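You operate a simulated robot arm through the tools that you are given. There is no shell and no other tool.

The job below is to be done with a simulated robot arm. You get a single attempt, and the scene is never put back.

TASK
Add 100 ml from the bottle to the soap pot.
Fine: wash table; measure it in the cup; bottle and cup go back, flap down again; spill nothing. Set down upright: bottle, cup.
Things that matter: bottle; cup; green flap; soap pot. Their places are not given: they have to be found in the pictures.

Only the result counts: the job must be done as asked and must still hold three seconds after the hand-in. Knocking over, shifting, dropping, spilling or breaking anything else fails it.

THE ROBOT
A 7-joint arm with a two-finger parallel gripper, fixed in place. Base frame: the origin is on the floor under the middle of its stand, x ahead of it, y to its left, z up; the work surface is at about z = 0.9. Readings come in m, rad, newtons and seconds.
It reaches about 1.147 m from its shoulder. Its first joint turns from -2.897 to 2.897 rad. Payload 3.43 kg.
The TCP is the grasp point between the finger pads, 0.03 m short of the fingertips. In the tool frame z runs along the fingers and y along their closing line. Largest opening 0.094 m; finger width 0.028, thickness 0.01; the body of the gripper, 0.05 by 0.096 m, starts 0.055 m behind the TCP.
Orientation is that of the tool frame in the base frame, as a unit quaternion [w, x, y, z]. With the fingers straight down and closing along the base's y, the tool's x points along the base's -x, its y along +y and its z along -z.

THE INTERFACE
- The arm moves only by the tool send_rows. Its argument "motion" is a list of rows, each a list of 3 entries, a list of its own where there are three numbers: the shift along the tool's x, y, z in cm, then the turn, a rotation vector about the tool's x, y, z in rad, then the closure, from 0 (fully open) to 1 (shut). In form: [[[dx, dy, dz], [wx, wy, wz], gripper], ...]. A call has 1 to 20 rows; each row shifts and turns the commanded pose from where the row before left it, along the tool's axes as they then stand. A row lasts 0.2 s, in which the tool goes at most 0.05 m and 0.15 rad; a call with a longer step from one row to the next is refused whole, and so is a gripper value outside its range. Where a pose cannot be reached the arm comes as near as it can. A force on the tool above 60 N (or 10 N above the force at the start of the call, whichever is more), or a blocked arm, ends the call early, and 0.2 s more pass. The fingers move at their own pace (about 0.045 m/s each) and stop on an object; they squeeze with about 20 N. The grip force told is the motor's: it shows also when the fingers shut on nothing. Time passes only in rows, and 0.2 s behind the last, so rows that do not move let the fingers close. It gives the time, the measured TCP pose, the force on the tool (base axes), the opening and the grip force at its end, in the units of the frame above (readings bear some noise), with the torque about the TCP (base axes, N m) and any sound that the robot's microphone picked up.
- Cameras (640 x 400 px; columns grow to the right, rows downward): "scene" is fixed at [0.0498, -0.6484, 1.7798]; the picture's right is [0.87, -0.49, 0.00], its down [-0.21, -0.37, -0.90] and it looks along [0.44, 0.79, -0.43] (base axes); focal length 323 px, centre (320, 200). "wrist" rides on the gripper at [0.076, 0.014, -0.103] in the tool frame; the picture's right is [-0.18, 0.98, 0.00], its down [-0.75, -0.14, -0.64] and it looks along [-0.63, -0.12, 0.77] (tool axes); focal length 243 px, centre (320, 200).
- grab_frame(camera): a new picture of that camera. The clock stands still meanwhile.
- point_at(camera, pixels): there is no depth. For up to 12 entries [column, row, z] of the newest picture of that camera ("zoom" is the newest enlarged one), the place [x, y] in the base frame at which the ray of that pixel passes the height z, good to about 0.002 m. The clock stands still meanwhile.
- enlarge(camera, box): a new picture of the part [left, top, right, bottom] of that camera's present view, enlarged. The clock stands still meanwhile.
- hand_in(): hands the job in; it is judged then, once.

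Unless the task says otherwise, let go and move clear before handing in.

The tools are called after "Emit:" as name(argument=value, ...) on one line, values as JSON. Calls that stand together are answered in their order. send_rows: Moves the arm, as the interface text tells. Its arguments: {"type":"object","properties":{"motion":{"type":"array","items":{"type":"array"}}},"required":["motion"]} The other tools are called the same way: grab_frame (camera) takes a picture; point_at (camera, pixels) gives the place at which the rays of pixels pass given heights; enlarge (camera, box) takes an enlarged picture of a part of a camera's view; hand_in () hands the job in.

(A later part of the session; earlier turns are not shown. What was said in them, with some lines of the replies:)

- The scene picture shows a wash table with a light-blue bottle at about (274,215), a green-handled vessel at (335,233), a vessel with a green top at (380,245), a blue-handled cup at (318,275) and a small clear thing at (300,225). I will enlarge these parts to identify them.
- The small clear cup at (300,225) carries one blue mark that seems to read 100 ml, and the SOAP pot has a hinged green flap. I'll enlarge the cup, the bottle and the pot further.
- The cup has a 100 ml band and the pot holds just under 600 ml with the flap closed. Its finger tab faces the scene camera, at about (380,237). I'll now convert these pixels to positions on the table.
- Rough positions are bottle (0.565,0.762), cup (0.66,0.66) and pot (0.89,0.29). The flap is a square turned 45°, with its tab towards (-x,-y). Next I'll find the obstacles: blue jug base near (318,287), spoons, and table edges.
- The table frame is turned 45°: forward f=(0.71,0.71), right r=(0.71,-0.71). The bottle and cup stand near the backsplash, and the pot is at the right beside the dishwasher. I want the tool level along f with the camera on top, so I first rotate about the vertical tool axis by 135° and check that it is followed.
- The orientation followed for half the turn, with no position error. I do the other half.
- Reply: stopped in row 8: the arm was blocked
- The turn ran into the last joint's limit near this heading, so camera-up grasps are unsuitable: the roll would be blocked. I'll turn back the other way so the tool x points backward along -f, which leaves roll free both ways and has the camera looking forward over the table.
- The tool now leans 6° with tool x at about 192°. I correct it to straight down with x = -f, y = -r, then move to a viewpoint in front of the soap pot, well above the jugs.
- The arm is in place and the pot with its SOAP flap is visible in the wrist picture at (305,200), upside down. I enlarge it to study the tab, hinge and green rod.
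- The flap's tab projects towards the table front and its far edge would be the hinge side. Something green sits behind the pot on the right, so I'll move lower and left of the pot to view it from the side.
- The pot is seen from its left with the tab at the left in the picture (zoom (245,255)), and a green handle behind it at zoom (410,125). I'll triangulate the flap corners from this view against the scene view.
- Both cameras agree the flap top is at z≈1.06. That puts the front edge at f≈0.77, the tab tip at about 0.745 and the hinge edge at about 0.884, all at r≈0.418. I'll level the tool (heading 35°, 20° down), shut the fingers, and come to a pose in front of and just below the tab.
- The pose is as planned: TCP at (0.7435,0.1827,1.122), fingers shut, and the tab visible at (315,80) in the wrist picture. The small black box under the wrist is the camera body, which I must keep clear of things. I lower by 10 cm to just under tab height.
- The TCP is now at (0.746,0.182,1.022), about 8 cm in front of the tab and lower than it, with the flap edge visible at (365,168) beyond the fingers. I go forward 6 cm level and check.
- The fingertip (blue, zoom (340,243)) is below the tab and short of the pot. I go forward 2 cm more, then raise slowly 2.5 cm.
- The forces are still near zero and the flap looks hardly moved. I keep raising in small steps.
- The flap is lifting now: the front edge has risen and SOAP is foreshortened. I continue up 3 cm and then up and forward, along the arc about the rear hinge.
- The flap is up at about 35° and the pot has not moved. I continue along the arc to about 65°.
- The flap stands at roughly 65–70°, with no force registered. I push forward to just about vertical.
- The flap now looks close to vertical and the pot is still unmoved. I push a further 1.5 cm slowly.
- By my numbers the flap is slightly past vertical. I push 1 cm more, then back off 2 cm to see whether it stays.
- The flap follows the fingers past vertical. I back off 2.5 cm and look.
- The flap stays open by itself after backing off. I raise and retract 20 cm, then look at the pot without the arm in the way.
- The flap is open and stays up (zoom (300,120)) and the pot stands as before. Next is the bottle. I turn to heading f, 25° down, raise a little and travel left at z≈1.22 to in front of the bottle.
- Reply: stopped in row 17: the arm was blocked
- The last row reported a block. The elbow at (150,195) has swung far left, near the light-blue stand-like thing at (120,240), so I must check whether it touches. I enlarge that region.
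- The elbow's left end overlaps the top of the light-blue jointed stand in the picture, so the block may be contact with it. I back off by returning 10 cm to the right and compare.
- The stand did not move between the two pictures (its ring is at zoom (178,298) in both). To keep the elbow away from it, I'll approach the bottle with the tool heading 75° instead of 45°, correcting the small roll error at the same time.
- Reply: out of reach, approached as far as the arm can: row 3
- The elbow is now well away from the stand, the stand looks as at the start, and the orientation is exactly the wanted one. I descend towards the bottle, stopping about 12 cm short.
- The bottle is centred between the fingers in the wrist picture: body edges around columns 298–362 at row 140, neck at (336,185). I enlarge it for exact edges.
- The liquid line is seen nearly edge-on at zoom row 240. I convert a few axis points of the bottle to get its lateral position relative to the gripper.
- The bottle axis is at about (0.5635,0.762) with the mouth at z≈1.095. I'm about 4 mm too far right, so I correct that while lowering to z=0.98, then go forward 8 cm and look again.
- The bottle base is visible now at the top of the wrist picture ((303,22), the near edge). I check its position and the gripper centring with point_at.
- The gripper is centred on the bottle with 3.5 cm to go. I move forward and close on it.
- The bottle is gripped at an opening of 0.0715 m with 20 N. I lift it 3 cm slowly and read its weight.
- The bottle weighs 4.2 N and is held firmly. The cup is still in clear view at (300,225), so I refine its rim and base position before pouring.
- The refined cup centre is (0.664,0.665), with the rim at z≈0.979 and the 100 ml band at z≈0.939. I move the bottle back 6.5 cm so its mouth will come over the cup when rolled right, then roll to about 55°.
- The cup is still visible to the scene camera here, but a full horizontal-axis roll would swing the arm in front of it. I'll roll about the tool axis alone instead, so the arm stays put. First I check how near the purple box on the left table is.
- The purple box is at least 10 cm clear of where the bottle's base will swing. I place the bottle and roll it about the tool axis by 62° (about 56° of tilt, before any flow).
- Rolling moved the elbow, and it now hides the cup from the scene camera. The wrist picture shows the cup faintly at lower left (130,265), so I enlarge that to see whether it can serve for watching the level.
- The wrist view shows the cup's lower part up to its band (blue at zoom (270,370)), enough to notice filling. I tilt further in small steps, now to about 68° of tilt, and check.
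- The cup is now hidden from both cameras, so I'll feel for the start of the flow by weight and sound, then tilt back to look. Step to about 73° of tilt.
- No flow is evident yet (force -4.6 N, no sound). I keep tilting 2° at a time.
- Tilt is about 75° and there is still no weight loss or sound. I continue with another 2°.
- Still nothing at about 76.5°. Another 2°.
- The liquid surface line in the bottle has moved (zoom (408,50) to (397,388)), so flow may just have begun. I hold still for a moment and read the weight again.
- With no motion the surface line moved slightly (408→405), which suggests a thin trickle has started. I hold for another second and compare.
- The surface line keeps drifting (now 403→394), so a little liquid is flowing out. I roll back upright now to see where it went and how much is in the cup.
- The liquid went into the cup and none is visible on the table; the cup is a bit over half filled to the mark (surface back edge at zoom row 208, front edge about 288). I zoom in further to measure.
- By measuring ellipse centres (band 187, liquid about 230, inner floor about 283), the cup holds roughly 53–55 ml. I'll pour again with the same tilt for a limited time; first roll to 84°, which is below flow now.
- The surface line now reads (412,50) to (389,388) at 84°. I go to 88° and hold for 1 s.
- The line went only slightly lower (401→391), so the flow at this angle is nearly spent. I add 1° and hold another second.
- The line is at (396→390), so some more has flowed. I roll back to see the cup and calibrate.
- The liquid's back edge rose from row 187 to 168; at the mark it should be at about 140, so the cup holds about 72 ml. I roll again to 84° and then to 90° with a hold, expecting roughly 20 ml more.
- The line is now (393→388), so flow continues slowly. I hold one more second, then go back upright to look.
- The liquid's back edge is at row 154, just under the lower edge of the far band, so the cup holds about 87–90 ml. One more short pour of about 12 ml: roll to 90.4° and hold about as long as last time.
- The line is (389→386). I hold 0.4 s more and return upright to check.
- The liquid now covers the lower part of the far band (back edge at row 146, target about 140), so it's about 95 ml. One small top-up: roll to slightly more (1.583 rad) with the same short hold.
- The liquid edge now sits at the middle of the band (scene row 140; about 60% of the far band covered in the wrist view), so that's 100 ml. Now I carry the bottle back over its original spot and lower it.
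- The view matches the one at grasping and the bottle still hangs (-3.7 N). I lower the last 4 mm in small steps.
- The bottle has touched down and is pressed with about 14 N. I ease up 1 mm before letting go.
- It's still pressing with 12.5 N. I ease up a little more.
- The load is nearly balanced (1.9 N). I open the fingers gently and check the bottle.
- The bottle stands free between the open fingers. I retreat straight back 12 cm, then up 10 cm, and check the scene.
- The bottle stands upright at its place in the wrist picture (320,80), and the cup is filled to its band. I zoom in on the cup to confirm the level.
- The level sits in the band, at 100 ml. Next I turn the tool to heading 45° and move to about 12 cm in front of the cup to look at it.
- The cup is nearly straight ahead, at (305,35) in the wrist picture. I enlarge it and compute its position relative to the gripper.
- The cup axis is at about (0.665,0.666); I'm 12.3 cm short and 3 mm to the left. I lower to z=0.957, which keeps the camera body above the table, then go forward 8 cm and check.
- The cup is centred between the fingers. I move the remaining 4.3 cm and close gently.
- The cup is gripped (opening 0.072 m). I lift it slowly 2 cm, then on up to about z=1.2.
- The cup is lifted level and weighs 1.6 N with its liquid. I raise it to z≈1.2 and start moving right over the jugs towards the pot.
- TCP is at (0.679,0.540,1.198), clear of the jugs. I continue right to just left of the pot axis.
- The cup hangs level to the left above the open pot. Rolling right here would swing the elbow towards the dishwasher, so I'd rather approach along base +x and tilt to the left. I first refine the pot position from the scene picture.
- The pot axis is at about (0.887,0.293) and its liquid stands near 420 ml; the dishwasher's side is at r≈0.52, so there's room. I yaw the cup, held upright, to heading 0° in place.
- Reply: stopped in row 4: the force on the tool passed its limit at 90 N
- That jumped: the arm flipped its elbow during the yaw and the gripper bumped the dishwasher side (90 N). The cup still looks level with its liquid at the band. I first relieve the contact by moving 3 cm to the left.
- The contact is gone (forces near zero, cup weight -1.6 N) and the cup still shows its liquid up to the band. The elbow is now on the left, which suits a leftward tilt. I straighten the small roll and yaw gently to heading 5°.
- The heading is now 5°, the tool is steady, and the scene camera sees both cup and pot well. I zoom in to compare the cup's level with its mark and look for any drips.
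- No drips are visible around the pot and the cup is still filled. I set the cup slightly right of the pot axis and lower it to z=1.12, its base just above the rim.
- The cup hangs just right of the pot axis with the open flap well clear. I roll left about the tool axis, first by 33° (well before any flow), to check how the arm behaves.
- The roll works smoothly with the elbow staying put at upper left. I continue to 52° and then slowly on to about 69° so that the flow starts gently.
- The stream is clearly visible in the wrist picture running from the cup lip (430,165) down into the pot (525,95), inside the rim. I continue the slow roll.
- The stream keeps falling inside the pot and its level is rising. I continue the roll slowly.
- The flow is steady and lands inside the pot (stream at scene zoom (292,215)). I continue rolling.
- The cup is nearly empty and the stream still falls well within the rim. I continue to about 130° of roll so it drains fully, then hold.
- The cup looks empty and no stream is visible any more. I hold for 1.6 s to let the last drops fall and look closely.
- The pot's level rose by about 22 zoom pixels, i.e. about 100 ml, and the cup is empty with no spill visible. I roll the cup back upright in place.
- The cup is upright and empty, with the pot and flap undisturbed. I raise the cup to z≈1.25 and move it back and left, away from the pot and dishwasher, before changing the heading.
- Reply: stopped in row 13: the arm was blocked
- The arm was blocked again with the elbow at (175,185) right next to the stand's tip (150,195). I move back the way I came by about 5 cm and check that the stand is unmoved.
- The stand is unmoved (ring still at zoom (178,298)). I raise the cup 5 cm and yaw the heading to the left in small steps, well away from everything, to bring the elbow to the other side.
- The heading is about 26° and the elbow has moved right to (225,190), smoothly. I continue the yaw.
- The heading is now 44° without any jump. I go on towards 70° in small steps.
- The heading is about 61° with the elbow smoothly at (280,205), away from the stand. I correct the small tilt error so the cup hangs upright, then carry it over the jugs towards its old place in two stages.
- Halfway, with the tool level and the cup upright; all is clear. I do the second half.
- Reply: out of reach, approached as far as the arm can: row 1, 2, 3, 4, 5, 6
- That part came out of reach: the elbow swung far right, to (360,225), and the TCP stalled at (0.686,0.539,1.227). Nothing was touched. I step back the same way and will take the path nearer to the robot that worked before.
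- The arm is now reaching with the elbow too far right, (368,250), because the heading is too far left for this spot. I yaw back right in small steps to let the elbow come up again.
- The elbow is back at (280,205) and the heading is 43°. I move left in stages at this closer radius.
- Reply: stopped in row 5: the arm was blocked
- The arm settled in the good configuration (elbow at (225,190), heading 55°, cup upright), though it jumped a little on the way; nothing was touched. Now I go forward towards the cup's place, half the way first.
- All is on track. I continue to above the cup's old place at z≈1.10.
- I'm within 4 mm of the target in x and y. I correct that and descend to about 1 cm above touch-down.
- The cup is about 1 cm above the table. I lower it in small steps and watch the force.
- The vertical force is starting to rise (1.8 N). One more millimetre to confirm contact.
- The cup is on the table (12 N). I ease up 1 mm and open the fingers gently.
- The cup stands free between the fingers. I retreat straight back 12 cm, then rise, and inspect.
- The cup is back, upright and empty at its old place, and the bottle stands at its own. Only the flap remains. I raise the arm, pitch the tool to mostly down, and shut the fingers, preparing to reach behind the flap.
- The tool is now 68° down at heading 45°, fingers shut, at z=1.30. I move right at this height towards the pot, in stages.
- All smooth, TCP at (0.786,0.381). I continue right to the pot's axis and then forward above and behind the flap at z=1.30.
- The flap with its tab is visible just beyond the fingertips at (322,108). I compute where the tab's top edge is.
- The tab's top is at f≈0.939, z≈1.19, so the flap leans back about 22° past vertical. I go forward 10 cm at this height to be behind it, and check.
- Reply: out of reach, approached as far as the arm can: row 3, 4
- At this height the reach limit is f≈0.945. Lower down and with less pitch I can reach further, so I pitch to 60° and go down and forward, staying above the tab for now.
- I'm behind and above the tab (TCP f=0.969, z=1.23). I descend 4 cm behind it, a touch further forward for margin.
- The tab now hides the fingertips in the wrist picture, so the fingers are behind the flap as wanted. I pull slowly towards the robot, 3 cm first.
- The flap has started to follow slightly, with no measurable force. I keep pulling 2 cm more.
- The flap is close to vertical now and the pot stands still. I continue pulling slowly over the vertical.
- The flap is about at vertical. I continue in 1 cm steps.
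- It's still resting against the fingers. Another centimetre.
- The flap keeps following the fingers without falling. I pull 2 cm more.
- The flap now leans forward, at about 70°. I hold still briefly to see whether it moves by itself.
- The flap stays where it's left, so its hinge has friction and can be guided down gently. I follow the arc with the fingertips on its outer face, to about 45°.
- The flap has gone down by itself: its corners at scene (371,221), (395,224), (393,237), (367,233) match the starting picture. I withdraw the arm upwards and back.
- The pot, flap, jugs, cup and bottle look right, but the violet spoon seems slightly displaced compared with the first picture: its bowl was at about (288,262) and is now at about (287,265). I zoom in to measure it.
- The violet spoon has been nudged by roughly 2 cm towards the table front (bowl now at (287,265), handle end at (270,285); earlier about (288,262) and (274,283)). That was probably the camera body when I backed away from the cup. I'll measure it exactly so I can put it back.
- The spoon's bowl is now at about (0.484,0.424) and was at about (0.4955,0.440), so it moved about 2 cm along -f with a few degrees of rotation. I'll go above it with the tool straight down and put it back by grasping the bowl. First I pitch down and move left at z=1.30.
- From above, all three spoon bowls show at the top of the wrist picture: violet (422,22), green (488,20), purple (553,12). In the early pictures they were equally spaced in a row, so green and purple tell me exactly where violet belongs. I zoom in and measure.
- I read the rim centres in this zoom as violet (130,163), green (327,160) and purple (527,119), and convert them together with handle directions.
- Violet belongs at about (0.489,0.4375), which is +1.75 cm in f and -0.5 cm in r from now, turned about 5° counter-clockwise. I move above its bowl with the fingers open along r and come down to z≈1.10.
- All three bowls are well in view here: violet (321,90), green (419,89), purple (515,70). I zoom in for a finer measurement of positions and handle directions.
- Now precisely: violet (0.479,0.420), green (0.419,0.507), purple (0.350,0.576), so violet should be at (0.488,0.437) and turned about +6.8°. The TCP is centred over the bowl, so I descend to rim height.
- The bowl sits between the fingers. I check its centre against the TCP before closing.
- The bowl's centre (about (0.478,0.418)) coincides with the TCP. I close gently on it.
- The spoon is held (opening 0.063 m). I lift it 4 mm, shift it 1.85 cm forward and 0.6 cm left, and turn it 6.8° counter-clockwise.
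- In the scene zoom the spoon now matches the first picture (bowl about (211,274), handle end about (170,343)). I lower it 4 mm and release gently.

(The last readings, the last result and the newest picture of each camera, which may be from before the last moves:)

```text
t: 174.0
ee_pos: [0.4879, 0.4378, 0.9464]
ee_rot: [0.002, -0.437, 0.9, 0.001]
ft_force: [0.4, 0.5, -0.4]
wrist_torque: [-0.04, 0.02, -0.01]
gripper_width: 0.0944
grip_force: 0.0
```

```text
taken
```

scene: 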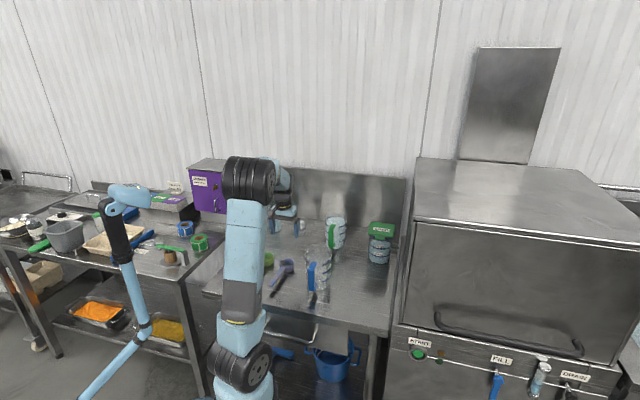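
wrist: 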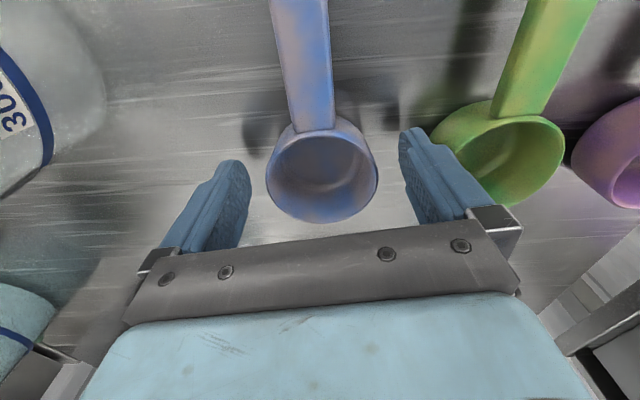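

The spoon stands free. I raise the tool straight up and measure the row again.

Emit:
send_rows(motion=[[[0, 0, -2], [0, 0, 0], 0], [[0, 0, -3.4], [0, 0, 0], 0], [[0, 0, -3.4], [0, 0, 0], 0], [[0, 0, -3.4], [0, 0, 0], 0], [[0, 0, -3.4], [0, 0, 0], 0], [[0, 0, 0], [0, 0, 0], 0]])

Emit:
enlarge(camera="wrist", box=[270, 0, 570, 130])

Emit:
enlarge(camera="scene", box=[230, 180, 410, 300])

```text
t: 175.4
ee_pos: [0.4906, 0.4389, 1.1037]
ee_rot: [0.002, -0.437, 0.9, 0.001]
ft_force: [-0.5, -0.4, 0.2]
wrist_torque: [0.01, 0.02, -0.01]
gripper_width: 0.0943
grip_force: 0.1
```

```text
2.13 times, centred on (420, 65) of wrist
```

zoom: 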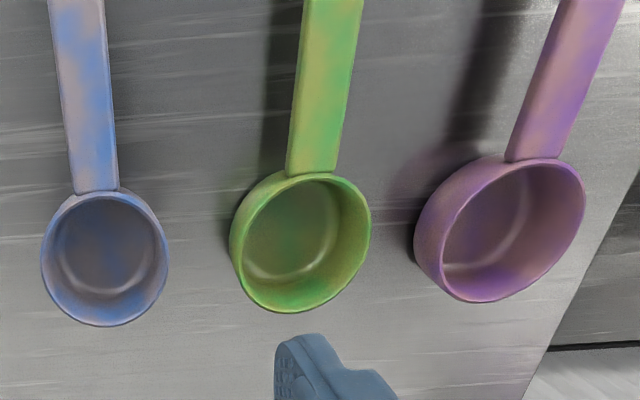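

```text
3.33 times, centred on (320, 240) of scene
```

zoom: 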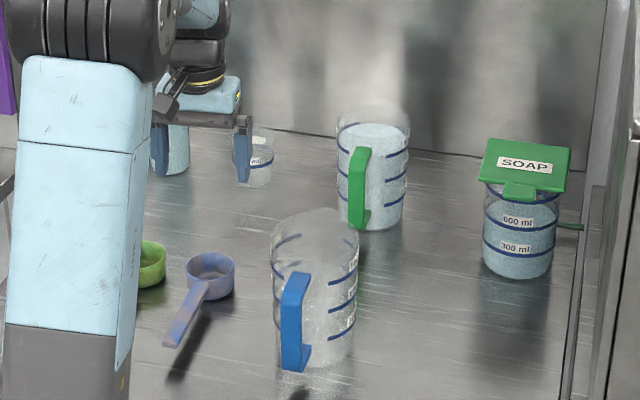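

The violet spoon now coincides with the first picture (bowl 187–236 × 252–300, handle end (165,345)). I verify numerically against green and purple.

Emit:
point_at(camera="wrist", pixels=[[320, 187, 0.94]])

Emit:
enlarge(camera="wrist", box=[270, 0, 570, 130])

Emit:
point_at(camera="zoom", pixels=[[105, 258, 0.94], [307, 243, 0.94], [513, 230, 0.94], [76, 10, 0.94], [334, 10, 0.94], [590, 10, 0.94]])

```text
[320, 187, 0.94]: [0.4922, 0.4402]
```

```text
2.13 times, centred on (420, 65) of wrist
```

zoom: 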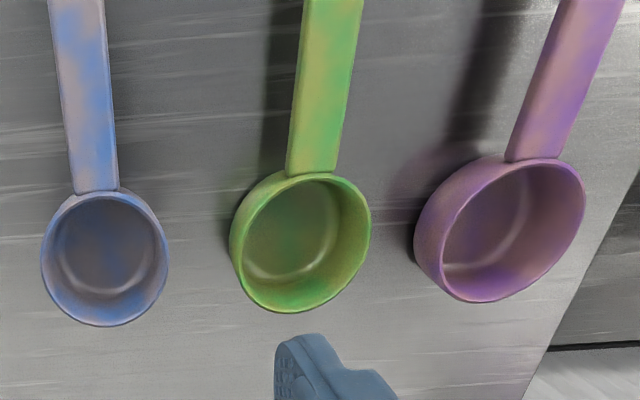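

```text
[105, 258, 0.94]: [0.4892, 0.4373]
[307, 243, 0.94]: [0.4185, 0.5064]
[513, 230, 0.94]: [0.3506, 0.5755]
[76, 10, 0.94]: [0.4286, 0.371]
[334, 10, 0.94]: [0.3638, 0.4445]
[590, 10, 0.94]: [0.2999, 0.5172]
```

The row is even again: violet (0.489,0.437), green (0.419,0.506), purple (0.351,0.576), handles parallel. I raise the arm to its starting height and take a last look at everything.

Emit:
send_rows(motion=[[[0, 0, -3.5], [0, 0, 0], 0], [[0, 0, -3.5], [0, 0, 0], 0], [[0, 0, -3.5], [0, 0, 0], 0], [[0, 0, -3.5], [0, 0, 0], 0], [[0, 0, -3.5], [0, 0, 0], 0], [[0, 0, -3.5], [0, 0, 0], 0], [[0, 0, -3], [0, 0, 0], 0], [[0, 0, 0], [0, 0, 0], 0]])

Emit:
grab_frame(camera="scene")

Emit:
enlarge(camera="scene", box=[230, 180, 410, 300])

Emit:
grab_frame(camera="wrist")

```text
t: 177.2
ee_pos: [0.4891, 0.4321, 1.3419]
ee_rot: [0.002, -0.438, 0.899, 0.001]
ft_force: [-0.1, 0.4, 0.0]
wrist_torque: [-0.01, 0.01, 0.03]
gripper_width: 0.094
grip_force: 0.0
```

```text
taken
```

scene: 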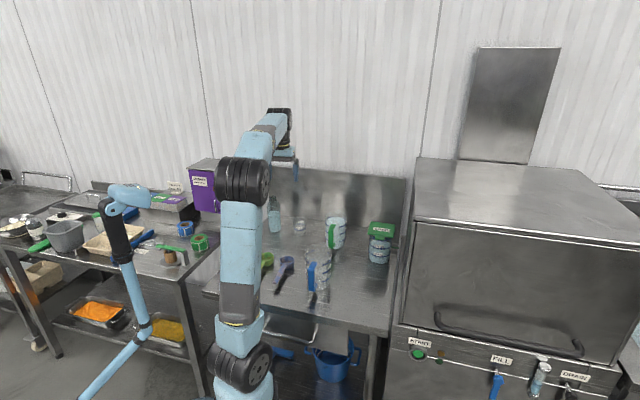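

```text
3.33 times, centred on (320, 240) of scene
```

zoom: 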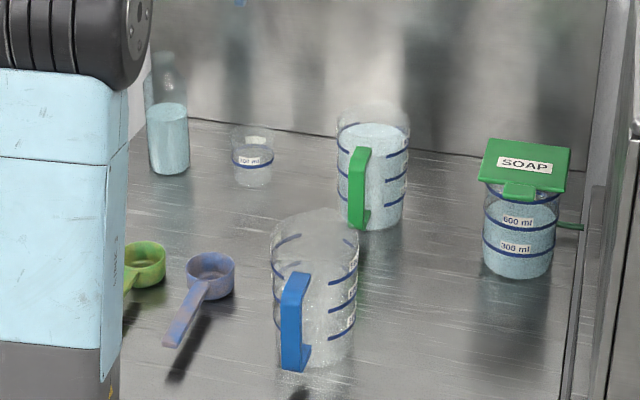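

```text
taken
```

wrist: 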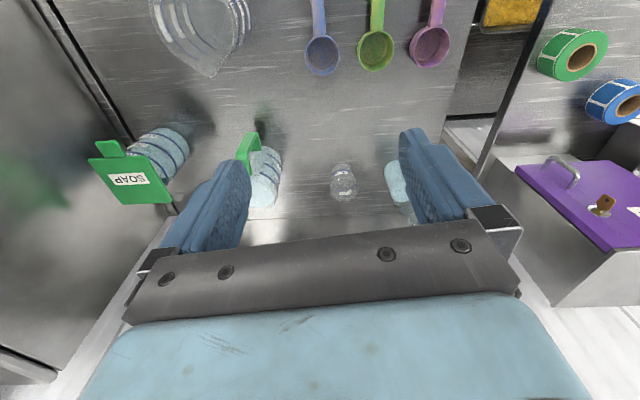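

Everything matches the first picture: bottle (147–190), cup (231–274), jugs, spoons, and the SOAP flap closed. I check bottle and cup once more at the zooms used at the start.

Emit:
enlarge(camera="scene", box=[260, 190, 290, 240])

Emit:
enlarge(camera="scene", box=[285, 212, 315, 240])

Emit:
enlarge(camera="scene", box=[360, 215, 400, 270])

```text
8.00 times, centred on (275, 215) of scene
```

zoom: 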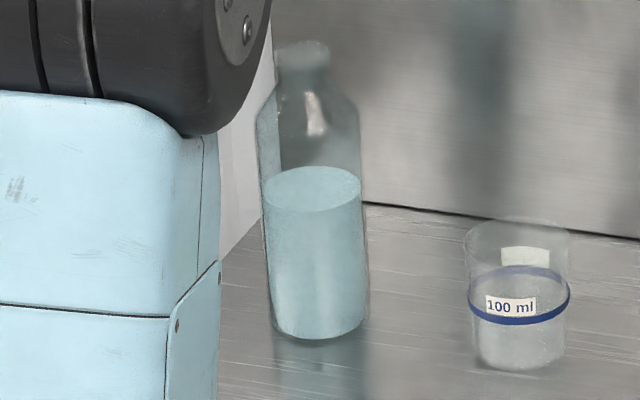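

```text
14.29 times, centred on (300, 226) of scene
```

zoom: 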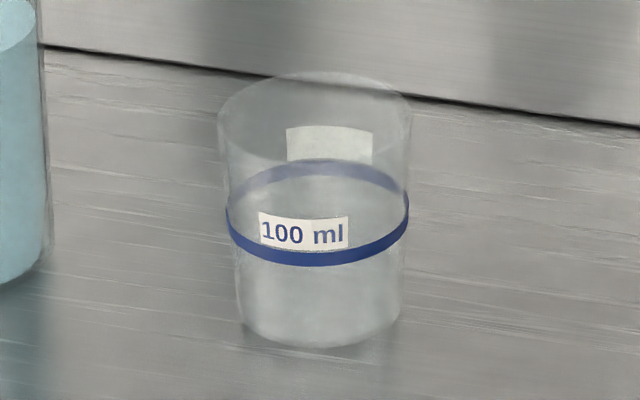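

```text
7.27 times, centred on (380, 242) of scene
```

zoom: 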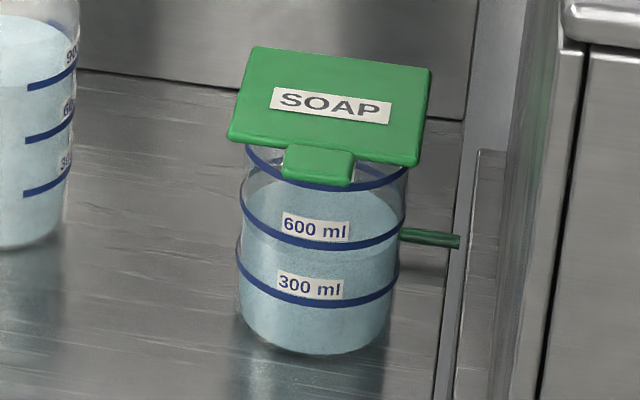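

Bottle and cup stand upright at their starting places, and the cup is empty. The flap is closed exactly as in the first picture, the pot's level is up by about 100 ml, and nothing is spilled. The gripper is open and clear, so I hand in.

Emit:
hand_in()

```text
The job is handed in.
```

The soap pot now has about 100 ml more from the bottle, measured to the cup's 100 ml band. The bottle and cup are back upright in their places, the flap is down, and I saw no spill in any picture. The job is handed in; no verdict came back.

- **Amount:** I poured until the liquid stood at the middle of the band. After emptying the cup, the pot's level rose by about 100 ml, as read from the pictures, so it is good to a few ml.
- **Dishwasher bump:** while carrying the full cup, the arm flipped its elbow and the gripper hit the side of the dishwasher at 90 N. The cup stayed level, its liquid still stood at the band, and I saw no drips.
- **Stand by the left table:** the arm was blocked twice with its elbow right beside the blue jointed stand there. The stand looked unmoved each time.
- **Violet spoon:** backing away from the cup, the arm pushed the violet measuring spoon about 2 cm. I picked it up and put it back to within about 3 mm of its place in the row, with its handle parallel to the others.
- **Flap:** it dropped the last part of the way on its own. The closed flap and pot match the first picture.
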